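You operate a simulated robot arm through the tools that you are given. There is no shell and no other tool.

You are at the controls of a simulated robot arm. One attempt, no reset.

TASK
Take the chill off some milk in the black pan on the side ring.
Fine: pan on the ring, 150 to 250 ml from the clear jug, jug back, then side knob low till the ring glows, then off; other knobs stay off. Set down upright: clear jug.

It is judged by the outcome, as a careful person would: the job done as asked, and still so three seconds after it is handed in. It fails if anything else is knocked over, pushed out of place, dropped, spilled or broken.

THE ROBOT
A 7-joint arm with a two-finger parallel gripper, fixed in place. Base frame: the origin is on the floor under the middle of its stand, x ahead of it, y to its left, z up; the work surface is at about z = 900. Lengths are in mm, angles in rad, forces in N, time in s.
It reaches about 1372 mm from its shoulder. Its first joint turns from -2.601 to 2.601 rad. Payload 3.43 kg.
Tool frame: the origin (TCP) lies between the finger pads and is the grasp point; the fingertips stand 30 mm ahead of it; z points along the fingers, y is the line along which they close. The gripper opens to 94 mm. The fingers are 28 mm wide and 10 mm thick; the gripper's body (50 by 96 mm) begins 55 mm behind the TCP.
Orientation is that of the tool frame in the base frame, as a unit quaternion [w, x, y, z]. With the fingers straight down and closing along the base's y, the tool's x points along the base's -x, its y along +y and its z along -z.

THE INTERFACE
- The arm moves only by the tool servo_tool. Its argument "deltas" is a list of rows, each a list of 7 numbers: the shift along the tool's x, y, z in mm, then the turn, a rotation vector about the tool's x, y, z in rad, then the closure, from 0 (fully open) to 1 (shut). In form: [[tx, ty, tz, rx, ry, rz, claw], ...]. A call has 1 to 20 rows; each row shifts and turns the commanded pose from where the row before left it, along the tool's axes as they then stand. A row lasts 0.2 s, in which the tool goes at most 50 mm and 0.15 rad; a call with a longer step from one row to the next is refused whole, and so is a gripper value outside its range. Where a pose cannot be reached the arm comes as near as it can. A force on the tool above 40 N (or 10 N above the force at the start of the call, whichever is more), or a blocked arm, ends the call early, and 0.2 s more pass. Each finger travels about 45 mm/s and halts on what it meets, pressing with about 35 N; the grip force reading is that of the motor and also rises with nothing between the fingers. The clock runs only during rows and for 0.2 s after the last one: add rows that do not move to give the fingers time. It gives the time, the measured TCP pose, the force on the tool (base axes), the opening and the grip force at its end, in the units of the frame above (readings bear some noise), with the torque about the TCP (base axes, N m) and any sound that the robot's microphone picked up.
- Cameras (640 x 400 px; columns grow to the right, rows downward): "scene" is fixed at [397.9, -648.6, 1644.4]; the picture's right is [-1.00, -0.04, 0.00], its down [-0.03, 0.88, -0.47] and it looks along [0.02, -0.47, -0.88] (base axes); focal length 265 px, centre (320, 200). "wrist" rides on the gripper at [76, 14, -102] in the tool frame; the picture's right is [-0.18, 0.98, 0.00], its down [-0.75, -0.14, -0.64] and it looks along [-0.63, -0.12, 0.77] (tool axes); focal length 243 px, centre (320, 200). There is no depth. A picture from a camera that has moved, and an enlarged one, comes with that camera's place and axes in the base frame and with its lens.
- get_image(camera): a new picture of that camera. The clock stands still meanwhile.
- inspect(camera, box): a new picture of the part [left, top, right, bottom] of that camera's present view, enlarged. The clock stands still meanwhile.
- finish_job(): hands the job in; it is judged then, once.

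Places have to be worked out from the pictures, the camera data and where the tool is seen. Open the gripper and draw the arm clear of the work before you hand the job in, unless the task says otherwise.

The tools are called after "Call:" as name(argument=value, ...) on one line, values as JSON. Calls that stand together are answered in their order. servo_tool: Moves the arm, as the interface text tells. Its arguments: {"type":"object","properties":{"deltas":{"type":"array","items":{"type":"array","items":{"type":"number"}}}},"required":["deltas"]} The other tools are called the same way: get_image (camera) takes a picture; inspect (camera, box) takes an enlarged picture of a part of a camera's view; finish_job () hands the job in.

At the start:

```text
t: 0.0
tcp_pos: [-41.3, -986.7, 1203.7]
ee_rot: [0.001, 0.0, 1.0, 0.001]
force: [0.1, 0.2, 0.1]
moment: [-0.01, 0.01, -0.01]
opening: 93.9
finger_force: 0.1
```

scene: 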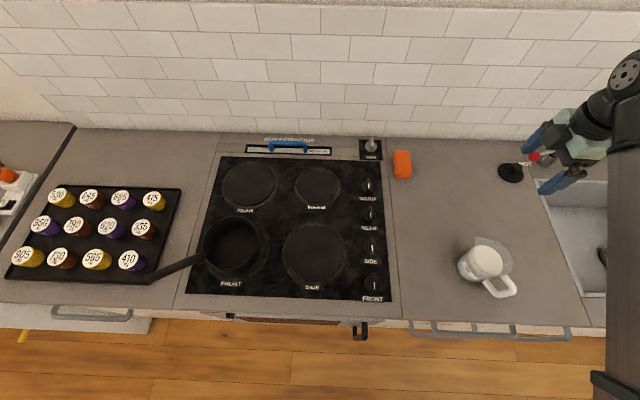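
wrist: 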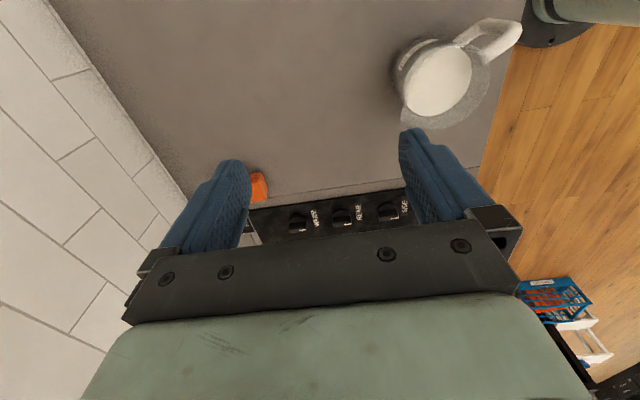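

I'll start by looking closer at the hob, the knobs, the jug and the pan.

Call:
inspect(camera="scene", box=[180, 130, 420, 310])

Call:
inspect(camera="scene", box=[340, 130, 420, 310])

Call:
inspect(camera="scene", box=[430, 210, 550, 320])

Call:
inspect(camera="scene", box=[130, 190, 290, 300])

```text
2.22 times, centred on (300, 220) of scene
camera zoom: at [397.9, -648.6, 1644.4], right [-1.0, -0.04, 0.0], down [-0.03, 0.88, -0.47], along [0.02, -0.47, -0.88], focal length 590 px, centre (364, 156)
```

zoom: 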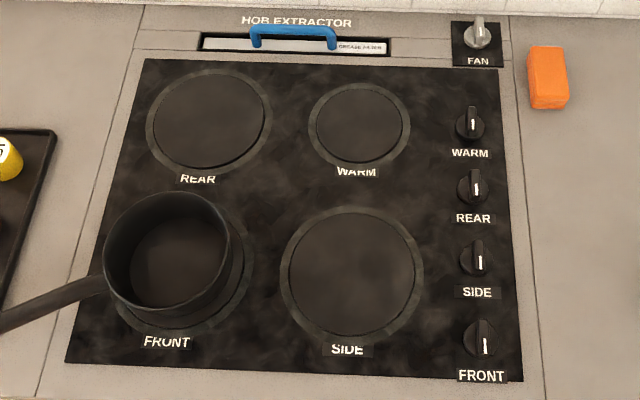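

```text
2.22 times, centred on (380, 220) of scene
camera zoom: at [397.9, -648.6, 1644.4], right [-1.0, -0.04, 0.0], down [-0.03, 0.88, -0.47], along [0.02, -0.47, -0.88], focal length 590 px, centre (187, 156)
```

zoom: 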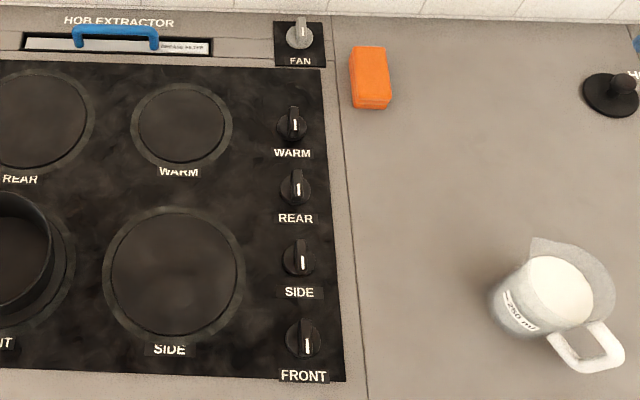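

```text
3.64 times, centred on (490, 265) of scene
camera zoom: at [397.9, -648.6, 1644.4], right [-1.0, -0.04, 0.0], down [-0.03, 0.88, -0.47], along [0.02, -0.47, -0.88], focal length 965 px, centre (-298, -36)
```

zoom: 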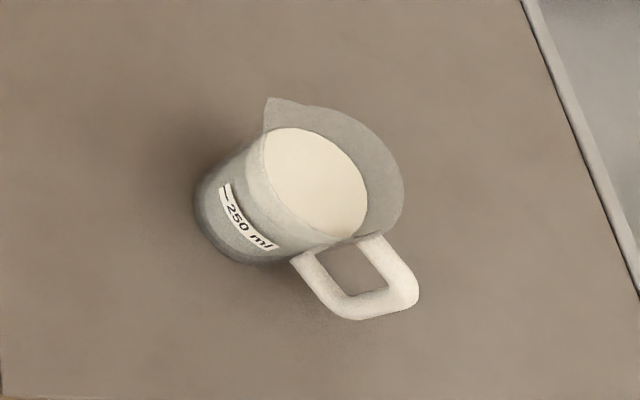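

```text
3.64 times, centred on (210, 245) of scene
camera zoom: at [397.9, -648.6, 1644.4], right [-1.0, -0.04, 0.0], down [-0.03, 0.88, -0.47], along [0.02, -0.47, -0.88], focal length 965 px, centre (720, 36)
```

zoom: 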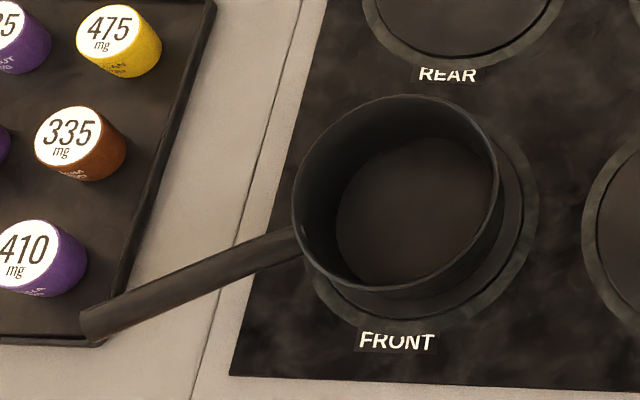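

The side ring seems to be near (424, -871), the pan on the front ring near (645, -876), and the side knob near (269, -892). The jug is near (-26, -845), with its handle toward -x/+y. I'll zoom the wrist camera on the jug and knobs to judge their sizes.

Call:
inspect(camera="wrist", box=[360, 0, 540, 140])

Call:
inspect(camera="wrist", box=[240, 160, 420, 260])

Call:
inspect(camera="scene", box=[355, 225, 395, 305])

Call:
inspect(camera="scene", box=[350, 130, 400, 230])

```text
2.86 times, centred on (450, 70) of wrist
camera zoom: at [-117.6, -971.9, 1305.4], right [0.18, 0.98, 0.0], down [0.75, -0.14, 0.64], along [0.63, -0.12, -0.77], focal length 693 px, centre (-51, 571)
```

zoom: 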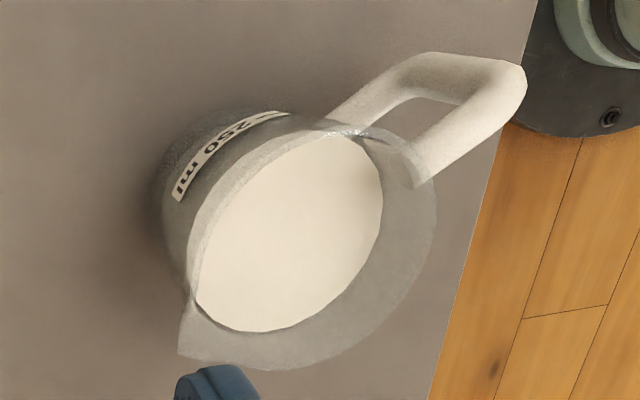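

```text
3.56 times, centred on (330, 210) of wrist
camera zoom: at [-117.6, -971.9, 1305.4], right [0.18, 0.98, 0.0], down [0.75, -0.14, 0.64], along [0.63, -0.12, -0.77], focal length 863 px, centre (284, 164)
```

zoom: 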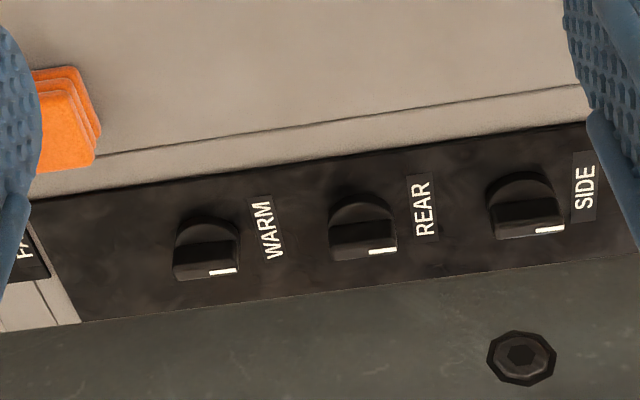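

```text
5.00 times, centred on (375, 265) of scene
camera zoom: at [397.9, -648.6, 1644.4], right [-1.0, -0.04, 0.0], down [-0.03, 0.88, -0.47], along [0.02, -0.47, -0.88], focal length 1327 px, centre (45, -125)
```

zoom: 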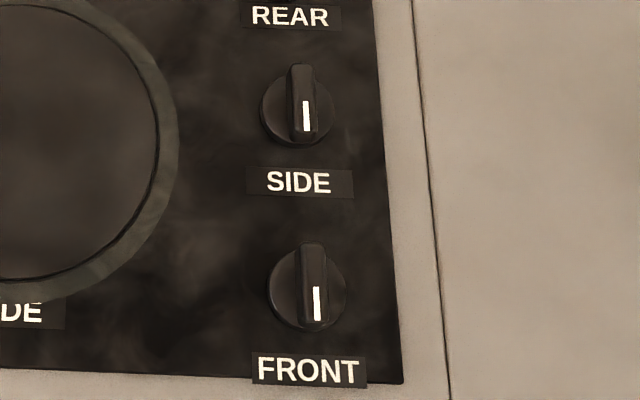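

```text
4.00 times, centred on (375, 180) of scene
camera zoom: at [397.9, -648.6, 1644.4], right [-1.0, -0.04, 0.0], down [-0.03, 0.88, -0.47], along [0.02, -0.47, -0.88], focal length 1062 px, centre (100, 280)
```

zoom: 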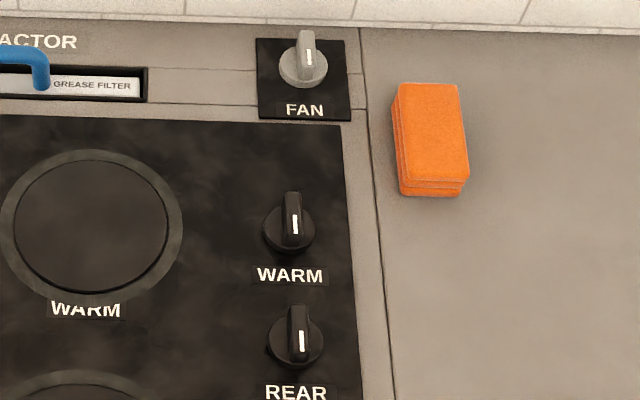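

The knobs are ridge type, and all the white marks face +y (off). The jug axis comes out near (-14, -846) with its rim at z≈1014, the milk at z≈990, and the handle's vertical bar at about (-52, -775). I'll move high over the hob to view the pan and side ring with the wrist camera.

Call:
servo_tool(deltas=[[-20, 8, 0, 0, 0, 0, 0], [-40, 12, 0, 0, 0, 0, 0], [-40, 12, 0, 0, 0, 0, 0], [-40, 12, 0, 0, 0, 0, 0], [-40, 12, 0, 0, 0, 0, 0], [-40, 12, 0, 0, 0, 0, 0], [-40, 12, 0, 0, 0, 0, 0], [-40, 12, 0, 0, 0, 0, 0], [-40, 12, 0, 0, 0, 0, 0], [-40, 12, 0, 0, 0, 0, 0], [-40, 12, 0, 0, 0, 0, 0], [-22, 10, 0, 0, 0, 0, 0], [0, 0, 0, 0, 0, 0, 0]])

```text
t: 2.8
tcp_pos: [403.5, -845.8, 1202.8]
ee_rot: [0.0, 0.0, 1.0, 0.0]
force: [0.0, -0.1, 0.0]
moment: [-0.01, 0.04, -0.01]
opening: 94.0
finger_force: 0.2
```

The arm tracks well and sits over the side ring. I'll take pictures now.

Call:
get_image(camera="wrist")

Call:
get_image(camera="scene")

```text
taken
camera wrist: at [326.3, -831.0, 1303.8], right [0.18, 0.98, 0.0], down [0.75, -0.14, 0.64], along [0.63, -0.12, -0.77], focal length 243 px, centre (320, 200)
```

wrist: 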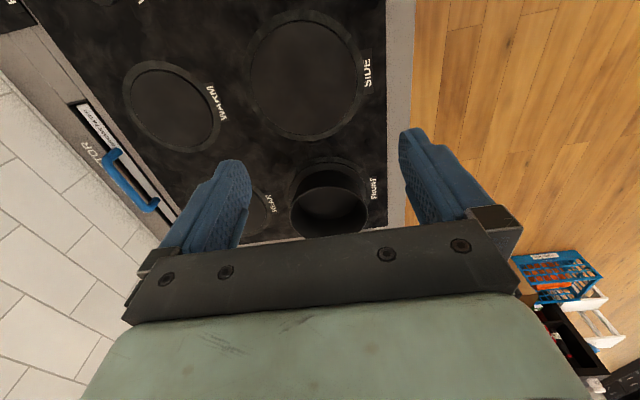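

```text
taken
```

scene: 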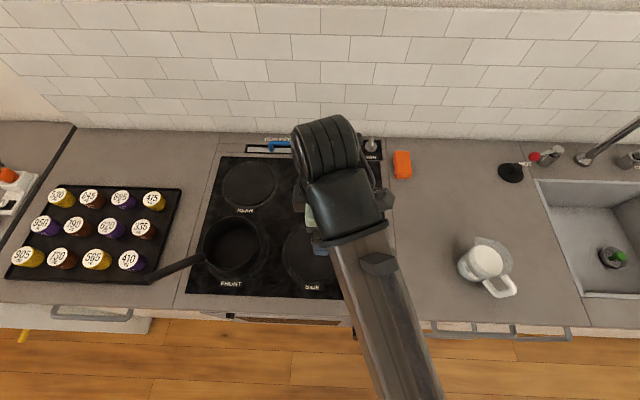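

Call:
inspect(camera="wrist", box=[230, 0, 410, 240])

Call:
inspect(camera="wrist", box=[270, 140, 400, 240])

```text
1.67 times, centred on (320, 120) of wrist
camera zoom: at [326.3, -831.0, 1303.8], right [0.18, 0.98, 0.0], down [0.75, -0.14, 0.64], along [0.63, -0.12, -0.77], focal length 404 px, centre (320, 333)
```

zoom: 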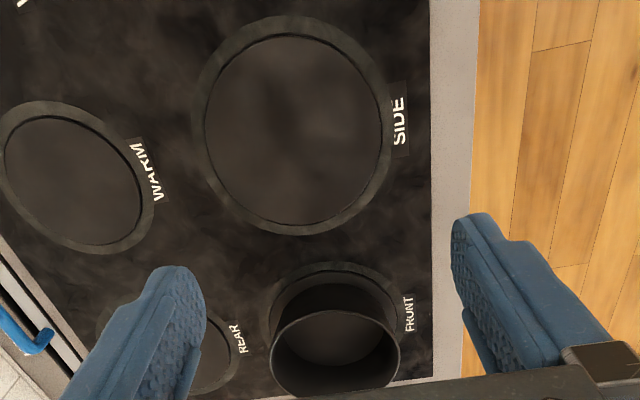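

```text
4.00 times, centred on (335, 190) of wrist
camera zoom: at [326.3, -831.0, 1303.8], right [0.18, 0.98, 0.0], down [0.75, -0.14, 0.64], along [0.63, -0.12, -0.77], focal length 970 px, centre (260, 240)
```

zoom: 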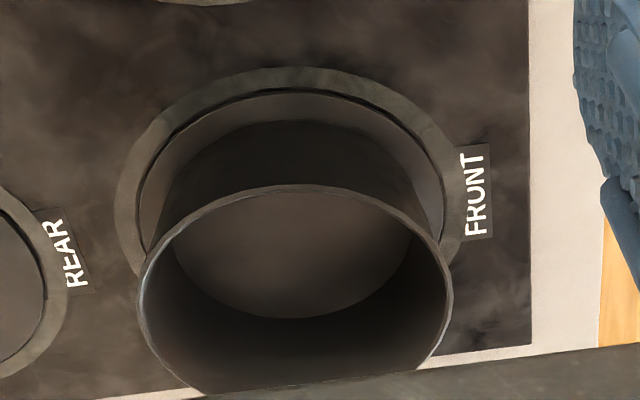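

The pan seems to be about 150 mm across with its rim at z≈965 and its centre near (648, -875). The side ring's centre is about (425, -874) with a radius of about 91. I'll go above the pan handle and turn the fingers across it to look closely.

Call:
servo_tool(deltas=[[-20, 4, 5, 0, 0, 0, 0], [-40, 5, 6, 0, 0, 0, 0], [-40, 5, 6, 0, 0, 0, 0], [-40, 5, 6, 0, 0, 0, 0], [-40, 5, 6, 0, 0, 0, 0], [-40, 5, 6, 0, 0, 0, 0], [-40, 5, 6, 0, 0, 0, 0], [-40, 5, 6, 0, 0, 0, 0], [-40, 5, 6, 0, 0, 0, 0], [0, 0, 0, 0, 0, -0.146, 0], [0, 0, 0, 0, 0, -0.146, 0], [0, 0, 0, 0, 0, -0.146, 0], [0, 0, 0, 0, 0, -0.146, 0], [0, 0, 0, 0, 0, 0, 0]])

Call:
get_image(camera="wrist")

Call:
get_image(camera="scene")

```text
t: 5.8
tcp_pos: [739.7, -804.3, 1150.0]
ee_rot: [0.001, -0.289, 0.957, -0.001]
force: [0.0, -0.3, 0.2]
moment: [-0.02, 0.0, 0.0]
opening: 94.1
finger_force: 0.0
```

```text
taken
camera wrist: at [668.2, -834.5, 1251.8], right [-0.39, 0.92, 0.0], down [0.71, 0.3, 0.64], along [0.59, 0.25, -0.77], focal length 243 px, centre (320, 200)
```

wrist: 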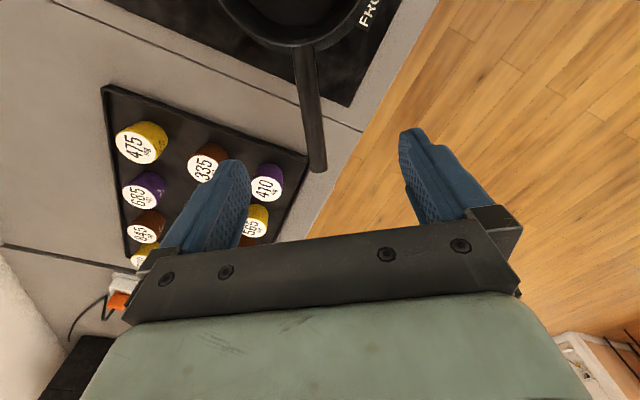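

```text
taken
```

scene: 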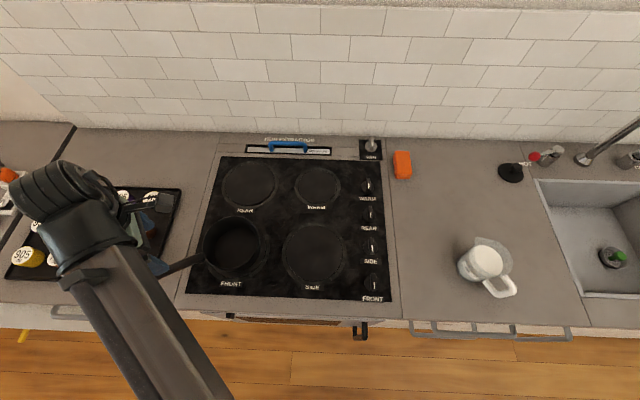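

The handle end comes out near (832, -768, 978) and it joins the pan near (711, -837, 955), so its direction is about 30°. I'll zoom in to get the handle's thickness before descending.

Call:
inspect(camera="wrist", box=[220, 0, 400, 180])

```text
2.22 times, centred on (310, 90) of wrist
camera zoom: at [668.2, -834.5, 1251.8], right [-0.39, 0.92, 0.0], down [0.71, 0.3, 0.64], along [0.59, 0.25, -0.77], focal length 539 px, centre (342, 444)
```

zoom: 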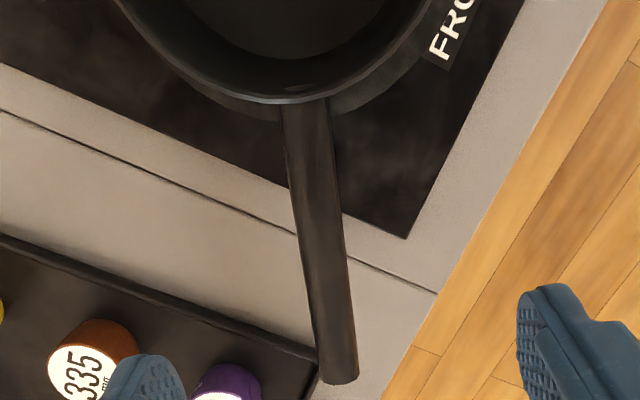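

The handle is about 22 mm wide and runs at about 29°. I'll align the fingers and descend to just above it.

Call:
servo_tool(deltas=[[0, 0, 0, 0, 0, 0.075, 0], [8.4, -11.6, 20, 0, 0, 0, 0], [0, 0, 40, 0, 0, 0, 0], [0, 0, 40, 0, 0, 0, 0], [0, 0, 35, 0, 0, 0, 0], [0, 0, 0, 0, 0, 0, 0]])

Call:
get_image(camera="wrist")

```text
t: 7.2
tcp_pos: [738.4, -818.0, 1013.5]
ee_rot: [-0.001, -0.252, 0.968, 0.0]
force: [0.6, 0.0, 0.1]
moment: [0.01, 0.05, -0.04]
opening: 94.1
finger_force: 0.0
```

```text
taken
camera wrist: at [664.9, -841.6, 1116.4], right [-0.32, 0.95, 0.0], down [0.73, 0.24, 0.64], along [0.61, 0.2, -0.77], focal length 243 px, centre (320, 200)
```

wrist: 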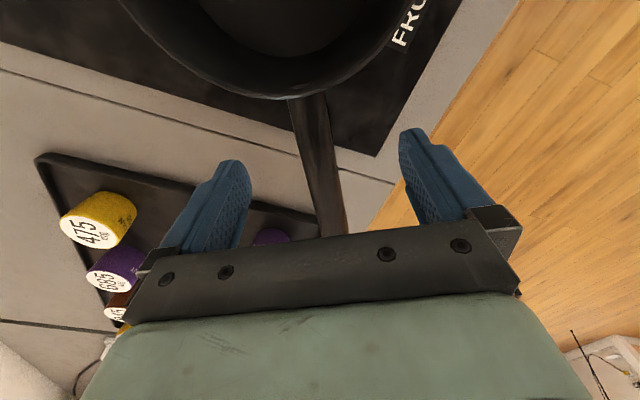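

The handle sits centred between the fingers. I'll go down to z≈960 and close on it.

Call:
servo_tool(deltas=[[0, -1.5, 25, 0, 0, 0, 0], [0, -1, 20, 0, 0, 0, 0], [0, 0, 8, 0, 0, 0, 0], [0, 0, 0, 0, 0, 0, 0.3], [0, 0, 0, 0, 0, 0, 0.6], [0, 0, 0, 0, 0, 0, 0.9], [0, 0, 0, 0, 0, 0, 1], [0, 0, 0, 0, 0, 0, 1], [0, 0, 0, 0, 0, 0, 1]])

Call:
get_image(camera="wrist")

```text
t: 9.2
tcp_pos: [740.7, -819.1, 964.1]
ee_rot: [0.001, -0.252, 0.968, 0.001]
force: [-0.5, -1.0, 0.3]
moment: [-0.09, 0.01, 0.14]
opening: 27.7
finger_force: 35.1
```

```text
taken
camera wrist: at [668.0, -843.9, 1065.4], right [-0.32, 0.95, 0.0], down [0.73, 0.24, 0.64], along [0.61, 0.2, -0.77], focal length 243 px, centre (320, 200)
```

wrist: 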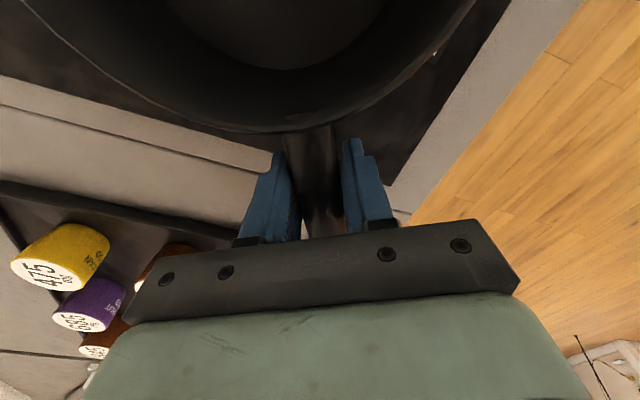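

The grip is firm (opening 27.7 mm, 35 N). I'll lift slightly and check whether the pan comes up level.

Call:
servo_tool(deltas=[[0, 0, -3, 0, 0, 0, 1], [0, 0, -4, 0, 0, 0, 1], [0, 0, -5, 0, 0, 0, 1], [0, 0, 0, 0, 0, 0, 1]])

Call:
inspect(camera="scene", box=[130, 190, 290, 300])

Call:
get_image(camera="wrist")

```text
t: 10.2
tcp_pos: [740.3, -822.2, 973.5]
ee_rot: [0.0, -0.252, 0.968, 0.001]
force: [-0.3, -0.3, -3.1]
moment: [0.18, -0.31, 0.0]
opening: 27.8
finger_force: 35.5
```

```text
3.64 times, centred on (210, 245) of scene
camera zoom: at [397.9, -648.6, 1644.4], right [-1.0, -0.04, 0.0], down [-0.03, 0.88, -0.47], along [0.02, -0.47, -0.88], focal length 965 px, centre (720, 36)
```

zoom: 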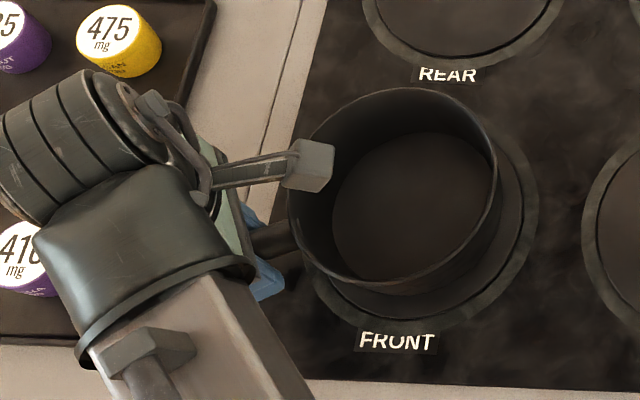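

```text
taken
camera wrist: at [667.5, -845.2, 1075.8], right [-0.32, 0.95, 0.0], down [0.73, 0.24, 0.64], along [0.61, 0.2, -0.77], focal length 243 px, centre (320, 200)
```

wrist: 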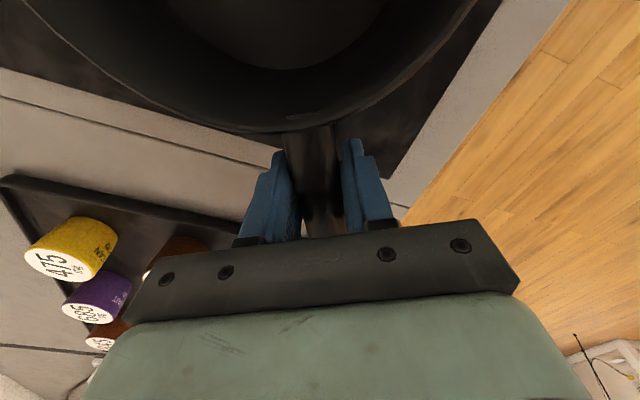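

The load is about 3 N so far and may still be partly resting. I'll lift another 15 mm and recheck.

Call:
servo_tool(deltas=[[0, 0, -5, 0, 0, 0, 1], [0, 0, -5, 0, 0, 0, 1], [0, 0, -5, 0, 0, 0, 1], [0, 0, 0, 0, 0, 0, 1], [0, 0, 0, 0, 0, 0, 1]])

Call:
inspect(camera="scene", box=[130, 190, 290, 300])

Call:
get_image(camera="wrist")

```text
t: 11.4
tcp_pos: [742.3, -821.0, 987.2]
ee_rot: [0.0, -0.252, 0.968, 0.0]
force: [-0.2, 0.4, -4.7]
moment: [0.2, -0.33, -0.03]
opening: 28.1
finger_force: 34.8
```

```text
3.64 times, centred on (210, 245) of scene
camera zoom: at [397.9, -648.6, 1644.4], right [-1.0, -0.04, 0.0], down [-0.03, 0.88, -0.47], along [0.02, -0.47, -0.88], focal length 965 px, centre (720, 36)
```

zoom: 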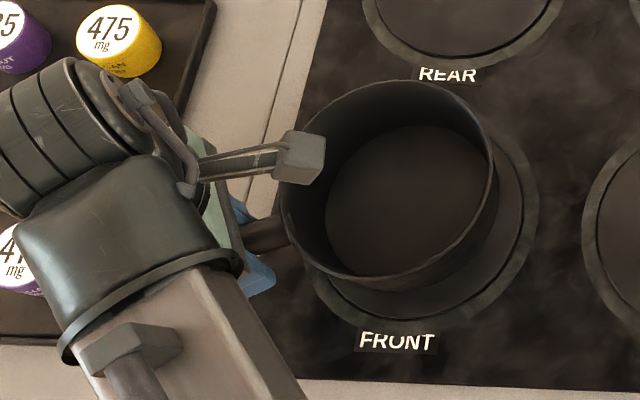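

```text
taken
camera wrist: at [667.5, -844.8, 1090.7], right [-0.32, 0.95, 0.0], down [0.73, 0.24, 0.64], along [0.61, 0.2, -0.77], focal length 243 px, centre (320, 200)
```

wrist: 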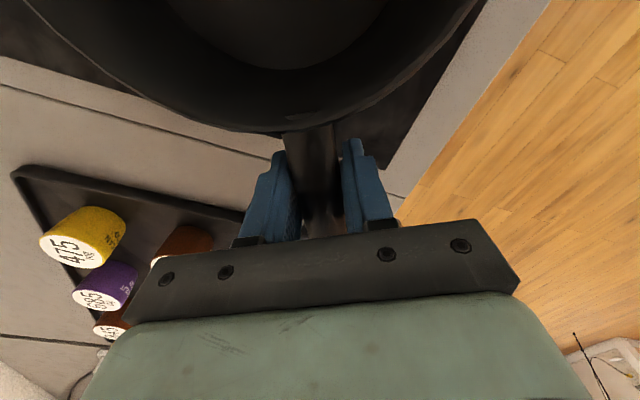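

The pan is lifted level with no slip (about 4.7 N). I'll carry it 223 mm toward -x to sit over the side ring.

Call:
servo_tool(deltas=[[9, 5, 0, 0, 0, 0, 1], [20, 11, 0, 0, 0, 0, 1], [22, 13, 0, 0, 0, 0, 1], [22, 13, 0, 0, 0, 0, 1], [22, 13, 0, 0, 0, 0, 1], [22, 13, 0, 0, 0, 0, 1], [22, 13, 0, 0, 0, 0, 1], [22, 13, 0, 0, 0, 0, 1], [20, 11, 0, 0, 0, 0, 1], [9, 5, 0, 0, 0, 0, 1], [4, 2, 0, 0, 0, 0, 1], [0, 0, 0, 0, 0, 0, 1], [0, 0, 0, 0, 0, 0, 1]])

Call:
get_image(camera="scene")

Call:
get_image(camera="wrist")

```text
t: 14.2
tcp_pos: [514.4, -819.5, 988.4]
ee_rot: [0.0, -0.252, 0.968, 0.0]
force: [0.1, 0.0, -4.7]
moment: [0.14, -0.29, 0.03]
opening: 28.1
finger_force: 34.8
```

```text
taken
```

scene: 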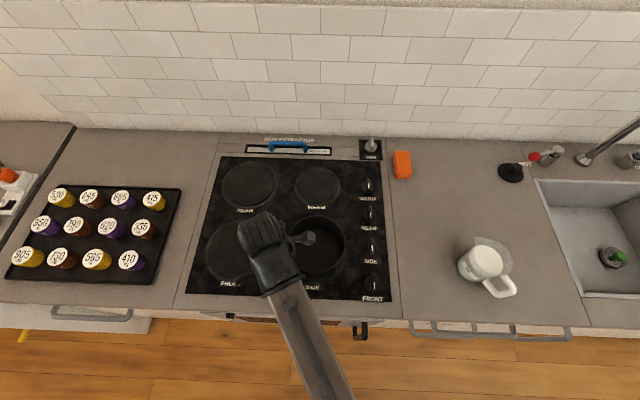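

```text
taken
camera wrist: at [441.4, -842.9, 1091.1], right [-0.32, 0.95, 0.0], down [0.73, 0.24, 0.64], along [0.61, 0.2, -0.77], focal length 243 px, centre (320, 200)
```

wrist: 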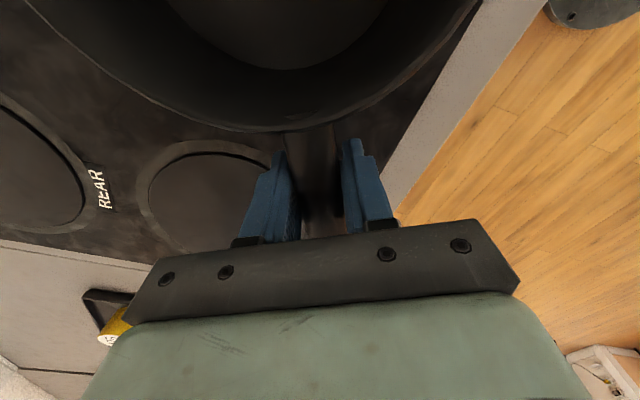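

Call:
inspect(camera="scene", box=[240, 190, 400, 300])

```text
3.64 times, centred on (320, 245) of scene
camera zoom: at [397.9, -648.6, 1644.4], right [-1.0, -0.04, 0.0], down [-0.03, 0.88, -0.47], along [0.02, -0.47, -0.88], focal length 965 px, centre (320, 36)
```

zoom: 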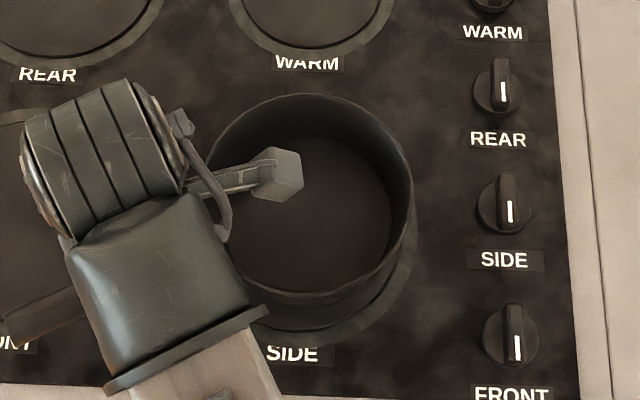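

The pan is over the side ring. I'll lower it gently about 24 mm.

Call:
servo_tool(deltas=[[-2, 0, 6, 0, 0, 0, 1], [0, 0, 6, 0, 0, 0, 1], [0, 0, 5, 0, 0, 0, 1], [0, 0, 3, 0, 0, 0, 1], [0, 0, 2, 0, 0, 0, 1], [0, 0, 0, 0, 0, 0, 1], [0, 0, 0, 0, 0, 0, 1]])

```text
t: 15.8
tcp_pos: [517.5, -818.1, 967.2]
ee_rot: [0.0, -0.251, 0.968, 0.0]
force: [-0.3, 0.0, -3.8]
moment: [0.16, -0.28, 0.0]
opening: 27.9
finger_force: 34.7
```

Call:
servo_tool(deltas=[[0, 0, 1.5, 0, 0, 0, 1], [0, 0, 1.5, 0, 0, 0, 1], [0, 0, 0, 0, 0, 0, 1], [0, 0, 0, 0, 0, 0, 1]])

```text
t: 16.8
tcp_pos: [518.1, -817.7, 965.1]
ee_rot: [0.0, -0.252, 0.968, 0.0]
force: [-1.5, 0.1, -1.2]
moment: [-0.14, 0.23, -0.04]
opening: 28.2
finger_force: 34.6
```

The load has come off, so the pan is resting on the ring. I'll release and rise straight up.

Call:
servo_tool(deltas=[[0, 0, 0, 0, 0, 0, 0.7], [0, 0, 0, 0, 0, 0, 0.4], [0, 0, 0, 0, 0, 0, 0.1], [0, 0, 0, 0, 0, 0, 0], [0, 0, 0, 0, 0, 0, 0], [0, 0, 0, 0, 0, 0, 0], [0, 0, -20, 0, 0, 0, 0], [0, 0, -40, 0, 0, 0, 0], [0, 0, -45, 0, 0, 0, 0], [0, 0, -45, 0, 0, 0, 0], [0, 0, -45, 0, 0, 0, 0], [0, 0, 0, 0, 0, 0, 0]])

Call:
get_image(camera="wrist")

Call:
inspect(camera="scene", box=[180, 130, 420, 310])

```text
t: 19.4
tcp_pos: [518.6, -817.2, 1158.6]
ee_rot: [0.0, -0.252, 0.968, 0.0]
force: [0.1, 0.2, -0.1]
moment: [-0.02, -0.02, -0.03]
opening: 94.0
finger_force: 0.1
```

```text
taken
camera wrist: at [444.9, -840.7, 1261.3], right [-0.32, 0.95, 0.0], down [0.73, 0.24, 0.64], along [0.61, 0.2, -0.77], focal length 243 px, centre (320, 200)
```

wrist: 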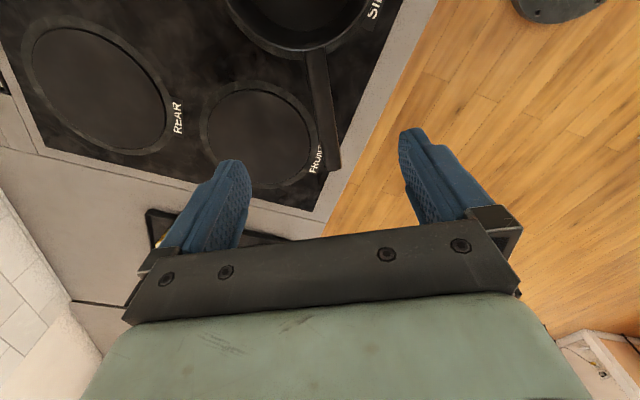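

```text
2.22 times, centred on (300, 220) of scene
camera zoom: at [397.9, -648.6, 1644.4], right [-1.0, -0.04, 0.0], down [-0.03, 0.88, -0.47], along [0.02, -0.47, -0.88], focal length 590 px, centre (364, 156)
```

zoom: 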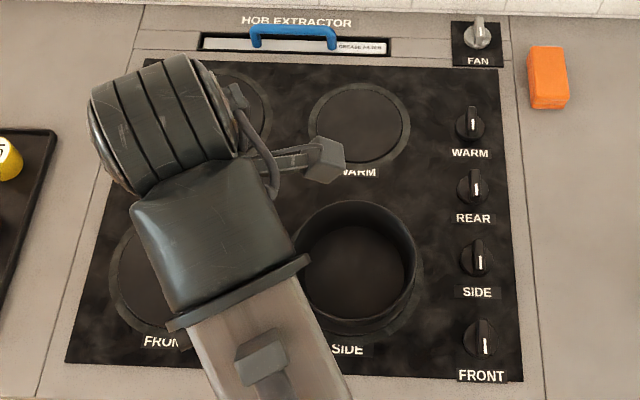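

The pan stands on the side ring. Next I'll travel high to above the jug's handle, then turn the gripper.

Call:
servo_tool(deltas=[[15, 9, 0, 0, 0, 0, 0], [34, 21, 0, 0, 0, 0, 0], [36, 22.4, 0, 0, 0, 0, 0], [36, 22.4, 0, 0, 0, 0, 0], [36, 22.4, 0, 0, 0, 0, 0], [36, 22.4, 0, 0, 0, 0, 0], [36, 22.4, 0, 0, 0, 0, 0], [36, 22.4, 0, 0, 0, 0, 0], [36, 22.4, 0, 0, 0, 0, 0], [36, 22.4, 0, 0, 0, 0, 0], [36, 22.4, 0, 0, 0, 0, 0], [36, 22.4, 0, 0, 0, 0, 0], [36, 22.4, 0, 0, 0, 0, 0], [30, 20, 0, 0, 0, 0, 0], [3, 2, 0, 0, 0, 0, 0], [0, 0, 0, 0, 0, 0, 0]])

Call:
servo_tool(deltas=[[0, 0, 0, 0, 0, 0.1415, 0], [0, 0, 0, 0, 0, 0.1415, 0], [0, 0, 0, 0, 0, 0.1415, 0], [0, 0, 0, 0, 0, 0.1415, 0], [0, 0, 0, 0, 0, 0.1415, 0], [0, 0, 0, 0, 0, 0.1415, 0], [0, 0, 0, 0, 0, 0.1415, 0], [0, 0, 0, 0, 0, 0.1415, 0], [0, 0, 0, 0, 0, 0.1415, 0], [0, 0, 0, 0, 0, 0.1415, 0], [0, 0, 0, 0, 0, 0.1415, 0], [0, 0, 0, 0, 0, 0, 0]])

Call:
get_image(camera="wrist")

Call:
get_image(camera="scene")

```text
t: 22.8
tcp_pos: [-46.1, -790.6, 1159.8]
ee_rot: [0.0, -0.252, 0.968, 0.0]
force: [0.3, -0.4, -0.5]
moment: [0.0, 0.0, 0.04]
opening: 94.0
finger_force: 0.1
```

```text
t: 25.4
tcp_pos: [-44.3, -789.2, 1159.2]
ee_rot: [0.001, 0.5, 0.866, 0.0]
force: [-0.2, -0.4, 0.1]
moment: [0.02, 0.0, 0.05]
opening: 94.1
finger_force: 0.0
```

```text
taken
camera wrist: at [-70.7, -716.2, 1261.1], right [0.94, 0.33, 0.0], down [0.25, -0.72, 0.64], along [0.21, -0.61, -0.77], focal length 243 px, centre (320, 200)
```

wrist: 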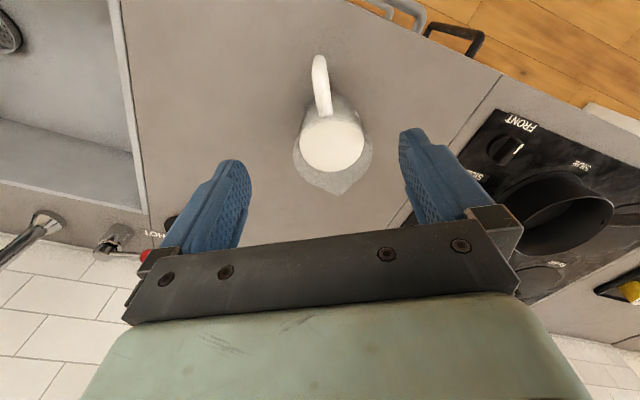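

```text
taken
```

scene: 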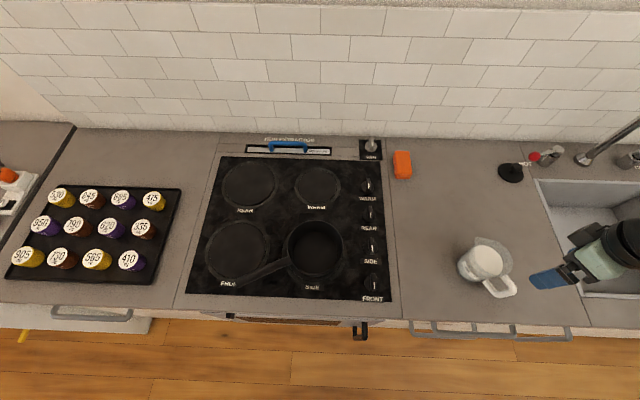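

Call:
inspect(camera="wrist", box=[260, 30, 420, 210])

Call:
inspect(camera="scene", box=[200, 190, 360, 300])

```text
2.22 times, centred on (340, 120) of wrist
camera zoom: at [-70.7, -716.2, 1261.1], right [0.94, 0.33, 0.0], down [0.25, -0.72, 0.64], along [0.21, -0.61, -0.77], focal length 539 px, centre (276, 378)
```

zoom: 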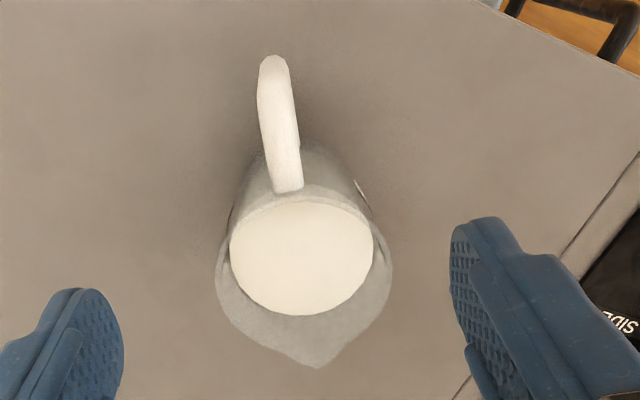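

```text
3.64 times, centred on (280, 245) of scene
camera zoom: at [397.9, -648.6, 1644.4], right [-1.0, -0.04, 0.0], down [-0.03, 0.88, -0.47], along [0.02, -0.47, -0.88], focal length 965 px, centre (466, 36)
```

zoom: 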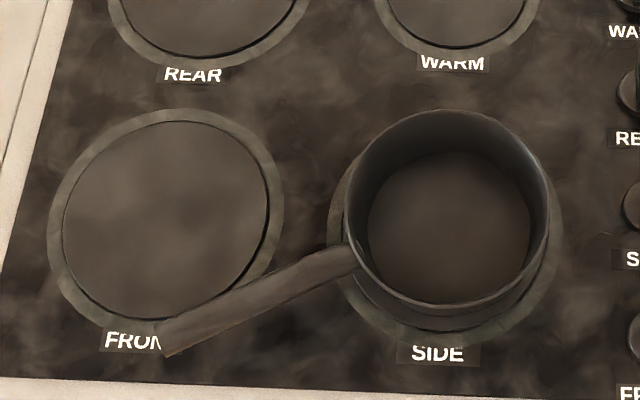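

The pan is centred on the side ring. The jug's handle bar is about 15 mm thick, centred near (-52, -778), and points along 119°, so the gripper at -60° lines up. I'll move over it and descend partway.

Call:
servo_tool(deltas=[[10, -1, 10, 0, 0, 0.017, 0], [5, -0.4, 30, 0, 0, 0, 0], [0, 0, 35, 0, 0, 0, 0], [0, 0, 30, 0, 0, 0, 0], [0, 0, 10, 0, 0, 0, 0], [0, 0, 0, 0, 0, 0, 0], [0, 0, 0, 0, 0, 0, 0]])

Call:
get_image(camera="wrist")

Call:
inspect(camera="scene", box=[430, 210, 590, 320])

```text
t: 27.0
tcp_pos: [-54.0, -777.8, 1043.4]
ee_rot: [-0.001, 0.507, 0.862, 0.0]
force: [-0.1, 0.0, 0.6]
moment: [-0.06, 0.0, 0.03]
opening: 94.3
finger_force: 0.0
```

```text
taken
camera wrist: at [-78.9, -704.2, 1145.1], right [0.95, 0.32, 0.0], down [0.24, -0.73, 0.64], along [0.2, -0.61, -0.77], focal length 243 px, centre (320, 200)
```

wrist: 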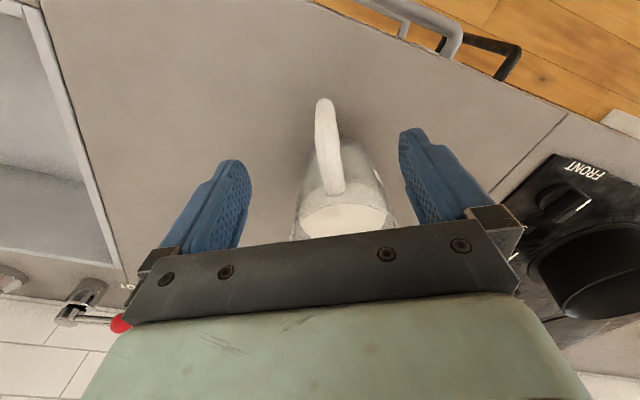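

```text
3.64 times, centred on (510, 265) of scene
camera zoom: at [397.9, -648.6, 1644.4], right [-1.0, -0.04, 0.0], down [-0.03, 0.88, -0.47], along [0.02, -0.47, -0.88], focal length 965 px, centre (-371, -36)
```

zoom: 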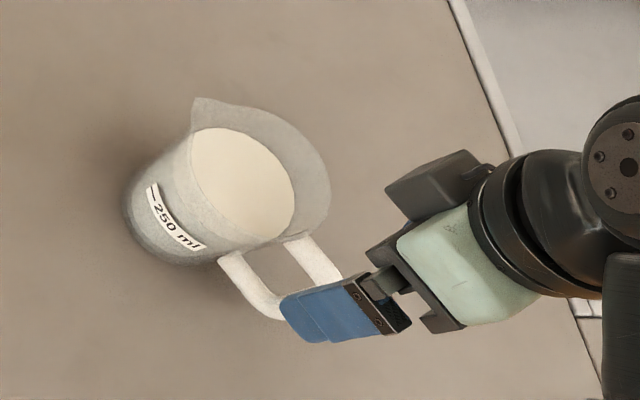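

Call:
inspect(camera="wrist", box=[230, 80, 430, 240])

```text
2.50 times, centred on (330, 160) of wrist
camera zoom: at [-78.9, -704.2, 1145.1], right [0.95, 0.32, 0.0], down [0.24, -0.73, 0.64], along [0.2, -0.61, -0.77], focal length 606 px, centre (295, 300)
```

zoom: 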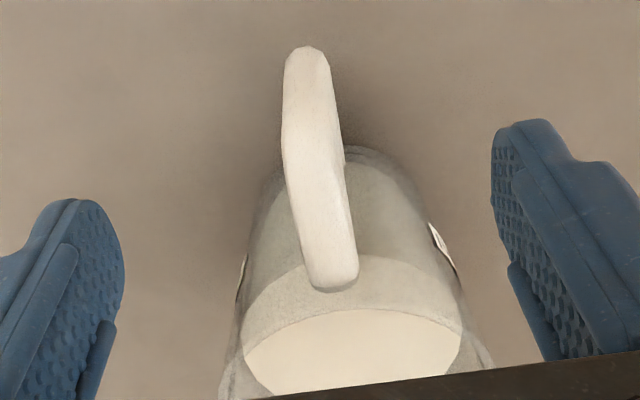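

The bar sits about 5 mm toward +tool-y from the centre, so I'll correct that. Then I'll descend so the fingers straddle the handle bar.

Call:
servo_tool(deltas=[[0, 4.6, 0, 0, 0, 0.015, 0], [0, 0, 20, 0, 0, 0, 0], [0, 0, 20, 0, 0, 0, 0], [0, 0, 15, 0, 0, 0, 0], [0, 0, 0, 0, 0, 0, 0]])

Call:
inspect(camera="wrist", box=[230, 80, 430, 240])

Call:
inspect(camera="scene", box=[430, 210, 590, 320])

```text
t: 28.2
tcp_pos: [-49.0, -775.9, 987.8]
ee_rot: [0.0, 0.514, 0.858, -0.001]
force: [0.7, -0.4, -0.2]
moment: [0.0, 0.0, 0.01]
opening: 94.0
finger_force: 0.0
```

```text
2.50 times, centred on (330, 160) of wrist
camera zoom: at [-72.5, -700.7, 1090.7], right [0.95, 0.3, 0.0], down [0.23, -0.73, 0.64], along [0.19, -0.61, -0.77], focal length 606 px, centre (295, 300)
```

zoom: 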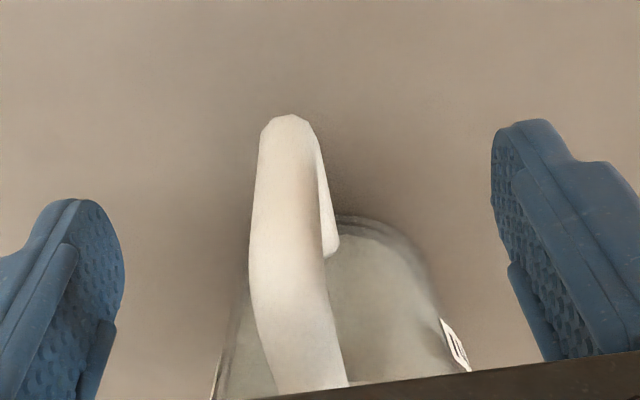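

```text
3.64 times, centred on (510, 265) of scene
camera zoom: at [397.9, -648.6, 1644.4], right [-1.0, -0.04, 0.0], down [-0.03, 0.88, -0.47], along [0.02, -0.47, -0.88], focal length 965 px, centre (-371, -36)
```

zoom: 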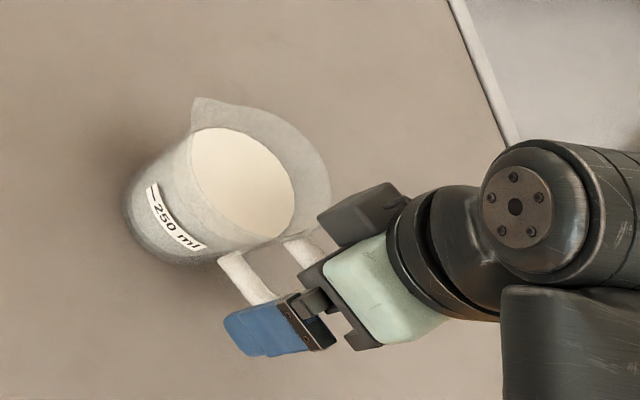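

The bar is now centred within 2 mm. I see a grey block on the jug side of the hand, so I'll check its clearance to the rim before going deeper.

Call:
inspect(camera="scene", box=[470, 220, 560, 310])

Call:
get_image(camera="wrist")

```text
4.44 times, centred on (515, 265) of scene
camera zoom: at [397.9, -648.6, 1644.4], right [-1.0, -0.04, 0.0], down [-0.03, 0.88, -0.47], along [0.02, -0.47, -0.88], focal length 1180 px, centre (-547, -89)
```

zoom: 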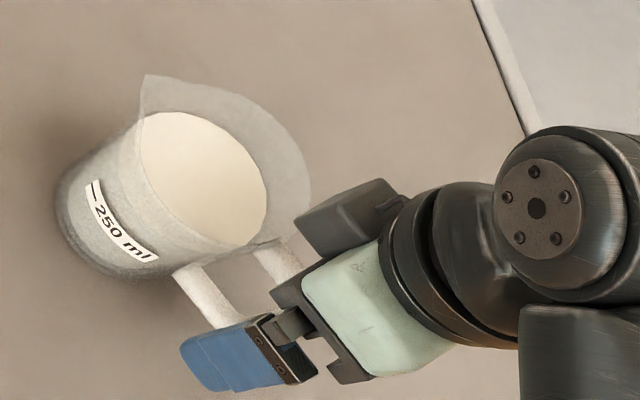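

```text
taken
camera wrist: at [-72.5, -700.7, 1090.7], right [0.95, 0.3, 0.0], down [0.23, -0.73, 0.64], along [0.19, -0.61, -0.77], focal length 243 px, centre (320, 200)
```

wrist: 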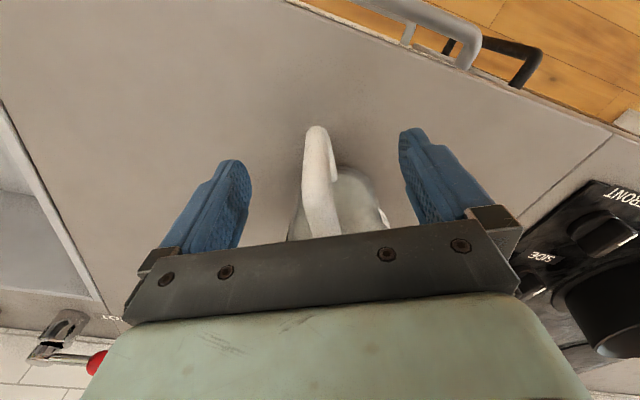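

The block's underside looks to be 60–75 mm above the TCP. Stopping at TCP z≈970 leaves over 10 mm to the rim while the fingers still straddle the bar, so I'll descend to that and close.

Call:
servo_tool(deltas=[[0, -1.5, 8, 0, 0, 0, 0], [0, 0, 8, 0, 0, 0, 0], [0, 0, 2, 0, 0, 0, 0], [0, 0, 0, 0, 0, 0, 0.3], [0, 0, 0, 0, 0, 0, 0.55], [0, 0, 0, 0, 0, 0, 0.75]])

Call:
get_image(camera="wrist")

Call:
inspect(camera="scene", box=[440, 220, 560, 310])

```text
t: 29.6
tcp_pos: [-50.2, -775.4, 970.5]
ee_rot: [0.001, 0.514, 0.858, 0.0]
force: [0.1, 0.2, 0.3]
moment: [0.01, -0.04, 0.0]
opening: 26.0
finger_force: 0.1
```

```text
taken
camera wrist: at [-73.7, -701.0, 1072.6], right [0.95, 0.3, 0.0], down [0.23, -0.73, 0.64], along [0.19, -0.61, -0.77], focal length 243 px, centre (320, 200)
```

wrist: 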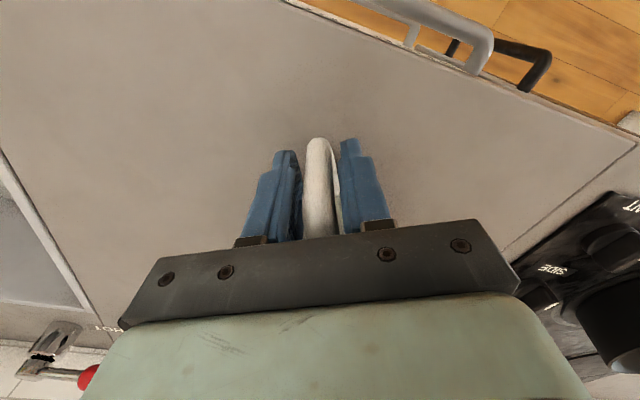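

```text
4.44 times, centred on (500, 265) of scene
camera zoom: at [397.9, -648.6, 1644.4], right [-1.0, -0.04, 0.0], down [-0.03, 0.88, -0.47], along [0.02, -0.47, -0.88], focal length 1180 px, centre (-480, -89)
```

zoom: 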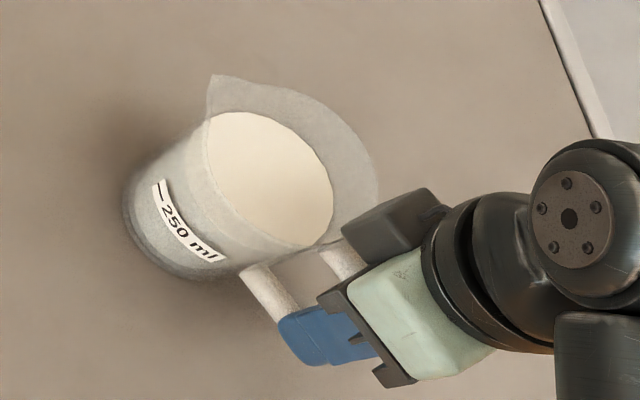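

The bar is nicely between the pads with no contact elsewhere. I'll close fully.

Call:
servo_tool(deltas=[[0, 0, 0, 0, 0, 0, 0.85], [0, 0, 0, 0, 0, 0, 1], [0, 0, 0, 0, 0, 0, 1], [0, 0, 0, 0, 0, 0, 1]])

Call:
inspect(camera="wrist", box=[230, 80, 430, 240])

```text
t: 30.6
tcp_pos: [-51.3, -774.2, 970.0]
ee_rot: [0.0, 0.514, 0.858, 0.0]
force: [0.1, 0.2, -0.8]
moment: [0.03, -0.01, -0.02]
opening: 19.7
finger_force: 34.7
```

```text
2.50 times, centred on (330, 160) of wrist
camera zoom: at [-73.7, -701.0, 1072.6], right [0.95, 0.3, 0.0], down [0.23, -0.73, 0.64], along [0.19, -0.61, -0.77], focal length 606 px, centre (295, 300)
```

zoom: 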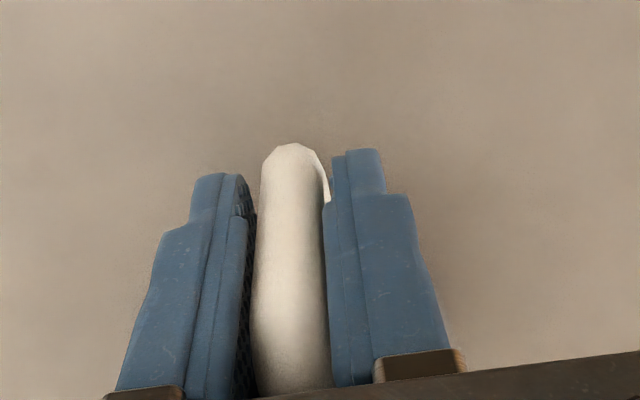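

The grip is on (19.7 mm, 35 N). I'll lift a few millimetres and watch for slip or tilt.

Call:
servo_tool(deltas=[[0, 0, -1, 0, 0, 0, 1], [0, 0, -2, 0, 0, 0, 1], [0, 0, -2, 0, 0, 0, 1], [0, 0, 0, 0, 0, 0, 1], [0, 0, 0, 0, 0, 0, 1]])

Call:
inspect(camera="scene", box=[440, 220, 560, 310])

Call:
inspect(camera="wrist", box=[230, 80, 430, 240])

```text
t: 31.8
tcp_pos: [-49.7, -775.6, 977.3]
ee_rot: [0.0, 0.514, 0.858, 0.0]
force: [0.8, 0.1, -6.3]
moment: [0.31, 0.19, -0.01]
opening: 19.8
finger_force: 35.1
```

```text
4.44 times, centred on (500, 265) of scene
camera zoom: at [397.9, -648.6, 1644.4], right [-1.0, -0.04, 0.0], down [-0.03, 0.88, -0.47], along [0.02, -0.47, -0.88], focal length 1180 px, centre (-480, -89)
```

zoom: 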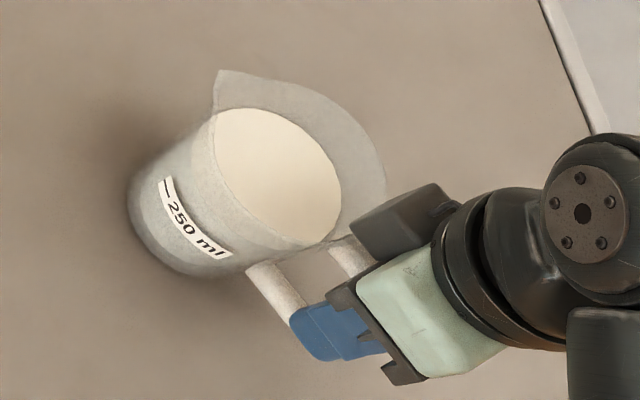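

```text
2.50 times, centred on (330, 160) of wrist
camera zoom: at [-74.5, -701.5, 1078.7], right [0.95, 0.3, 0.0], down [0.23, -0.73, 0.64], along [0.19, -0.61, -0.77], focal length 606 px, centre (295, 300)
```

zoom: 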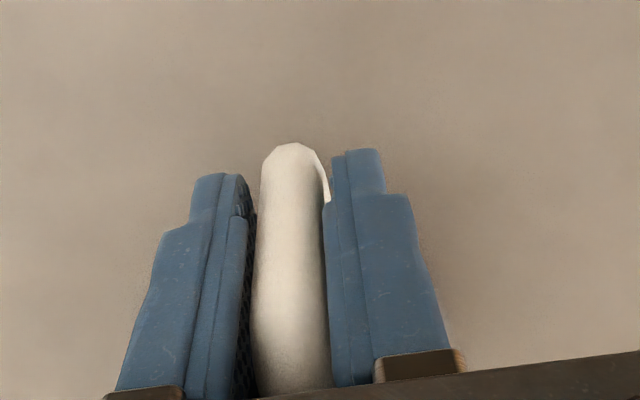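

The jug is held rigidly and level (about 6.3 N). I'll raise it smoothly to carrying height.

Call:
servo_tool(deltas=[[0, 0, -3, 0, 0, 0, 1], [0, 0, -6, 0, 0, 0, 1], [0, 0, -9, 0, 0, 0, 1], [0, 0, -12, 0, 0, 0, 1], [0, 0, -14, 0, 0, 0, 1], [0, 0, -14, 0, 0, 0, 1], [0, 0, -14, 0, 0, 0, 1], [0, 0, -12, 0, 0, 0, 1], [0, 0, -10, 0, 0, 0, 1], [0, 0, -7, 0, 0, 0, 1], [0, 0, -4, 0, 0, 0, 1], [0, 0, -2, 0, 0, 0, 1], [0, 0, 0, 0, 0, 0, 1], [0, 0, 0, 0, 0, 0, 1], [0, 0, 0, 0, 0, 0, 1]])

Call:
servo_tool(deltas=[[0, 0, 0, 0, 0, 0, 1], [0, 0, 0, 0, 0, 0, 1]])

Call:
servo_tool(deltas=[[0, 0, 0, 0, 0, 0, 1]])

Call:
servo_tool(deltas=[[0, 0, 0, 0, 0, 0, 1]])

Call:
servo_tool(deltas=[[0, 0, 0, 0, 0, 0, 1]])

Call:
get_image(camera="scene")

```text
t: 35.0
tcp_pos: [-51.1, -776.3, 1083.8]
ee_rot: [0.0, 0.514, 0.858, -0.001]
force: [-0.5, -0.6, -5.2]
moment: [0.33, 0.17, -0.01]
opening: 19.7
finger_force: 34.6
```

```text
t: 35.6
tcp_pos: [-50.3, -776.9, 1083.8]
ee_rot: [0.001, 0.515, 0.857, 0.0]
force: [0.0, -1.4, -5.1]
moment: [0.34, 0.21, -0.03]
opening: 19.8
finger_force: 35.1
```

```text
t: 36.0
tcp_pos: [-50.4, -776.2, 1084.1]
ee_rot: [0.0, 0.514, 0.858, -0.001]
force: [0.2, 0.1, -5.6]
moment: [0.33, 0.16, 0.03]
opening: 19.6
finger_force: 34.9
```

```text
t: 36.4
tcp_pos: [-50.0, -776.1, 1084.0]
ee_rot: [0.0, 0.515, 0.857, 0.0]
force: [0.2, -0.2, -5.4]
moment: [0.31, 0.19, 0.02]
opening: 19.6
finger_force: 34.6
```

```text
t: 36.8
tcp_pos: [-50.9, -775.3, 1084.5]
ee_rot: [0.0, 0.514, 0.858, 0.0]
force: [0.7, 0.0, -5.5]
moment: [0.3, 0.14, 0.02]
opening: 19.6
finger_force: 34.8
```

```text
taken
```

scene: 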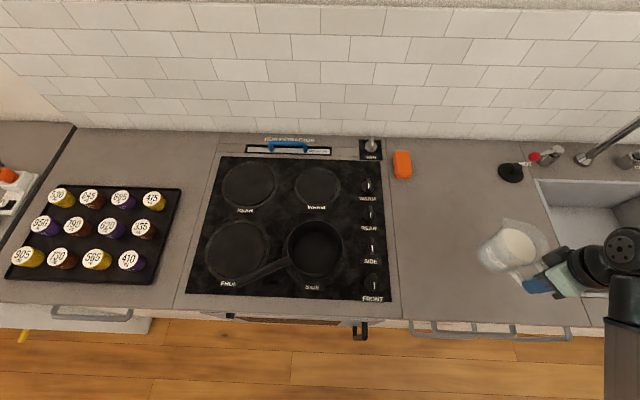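

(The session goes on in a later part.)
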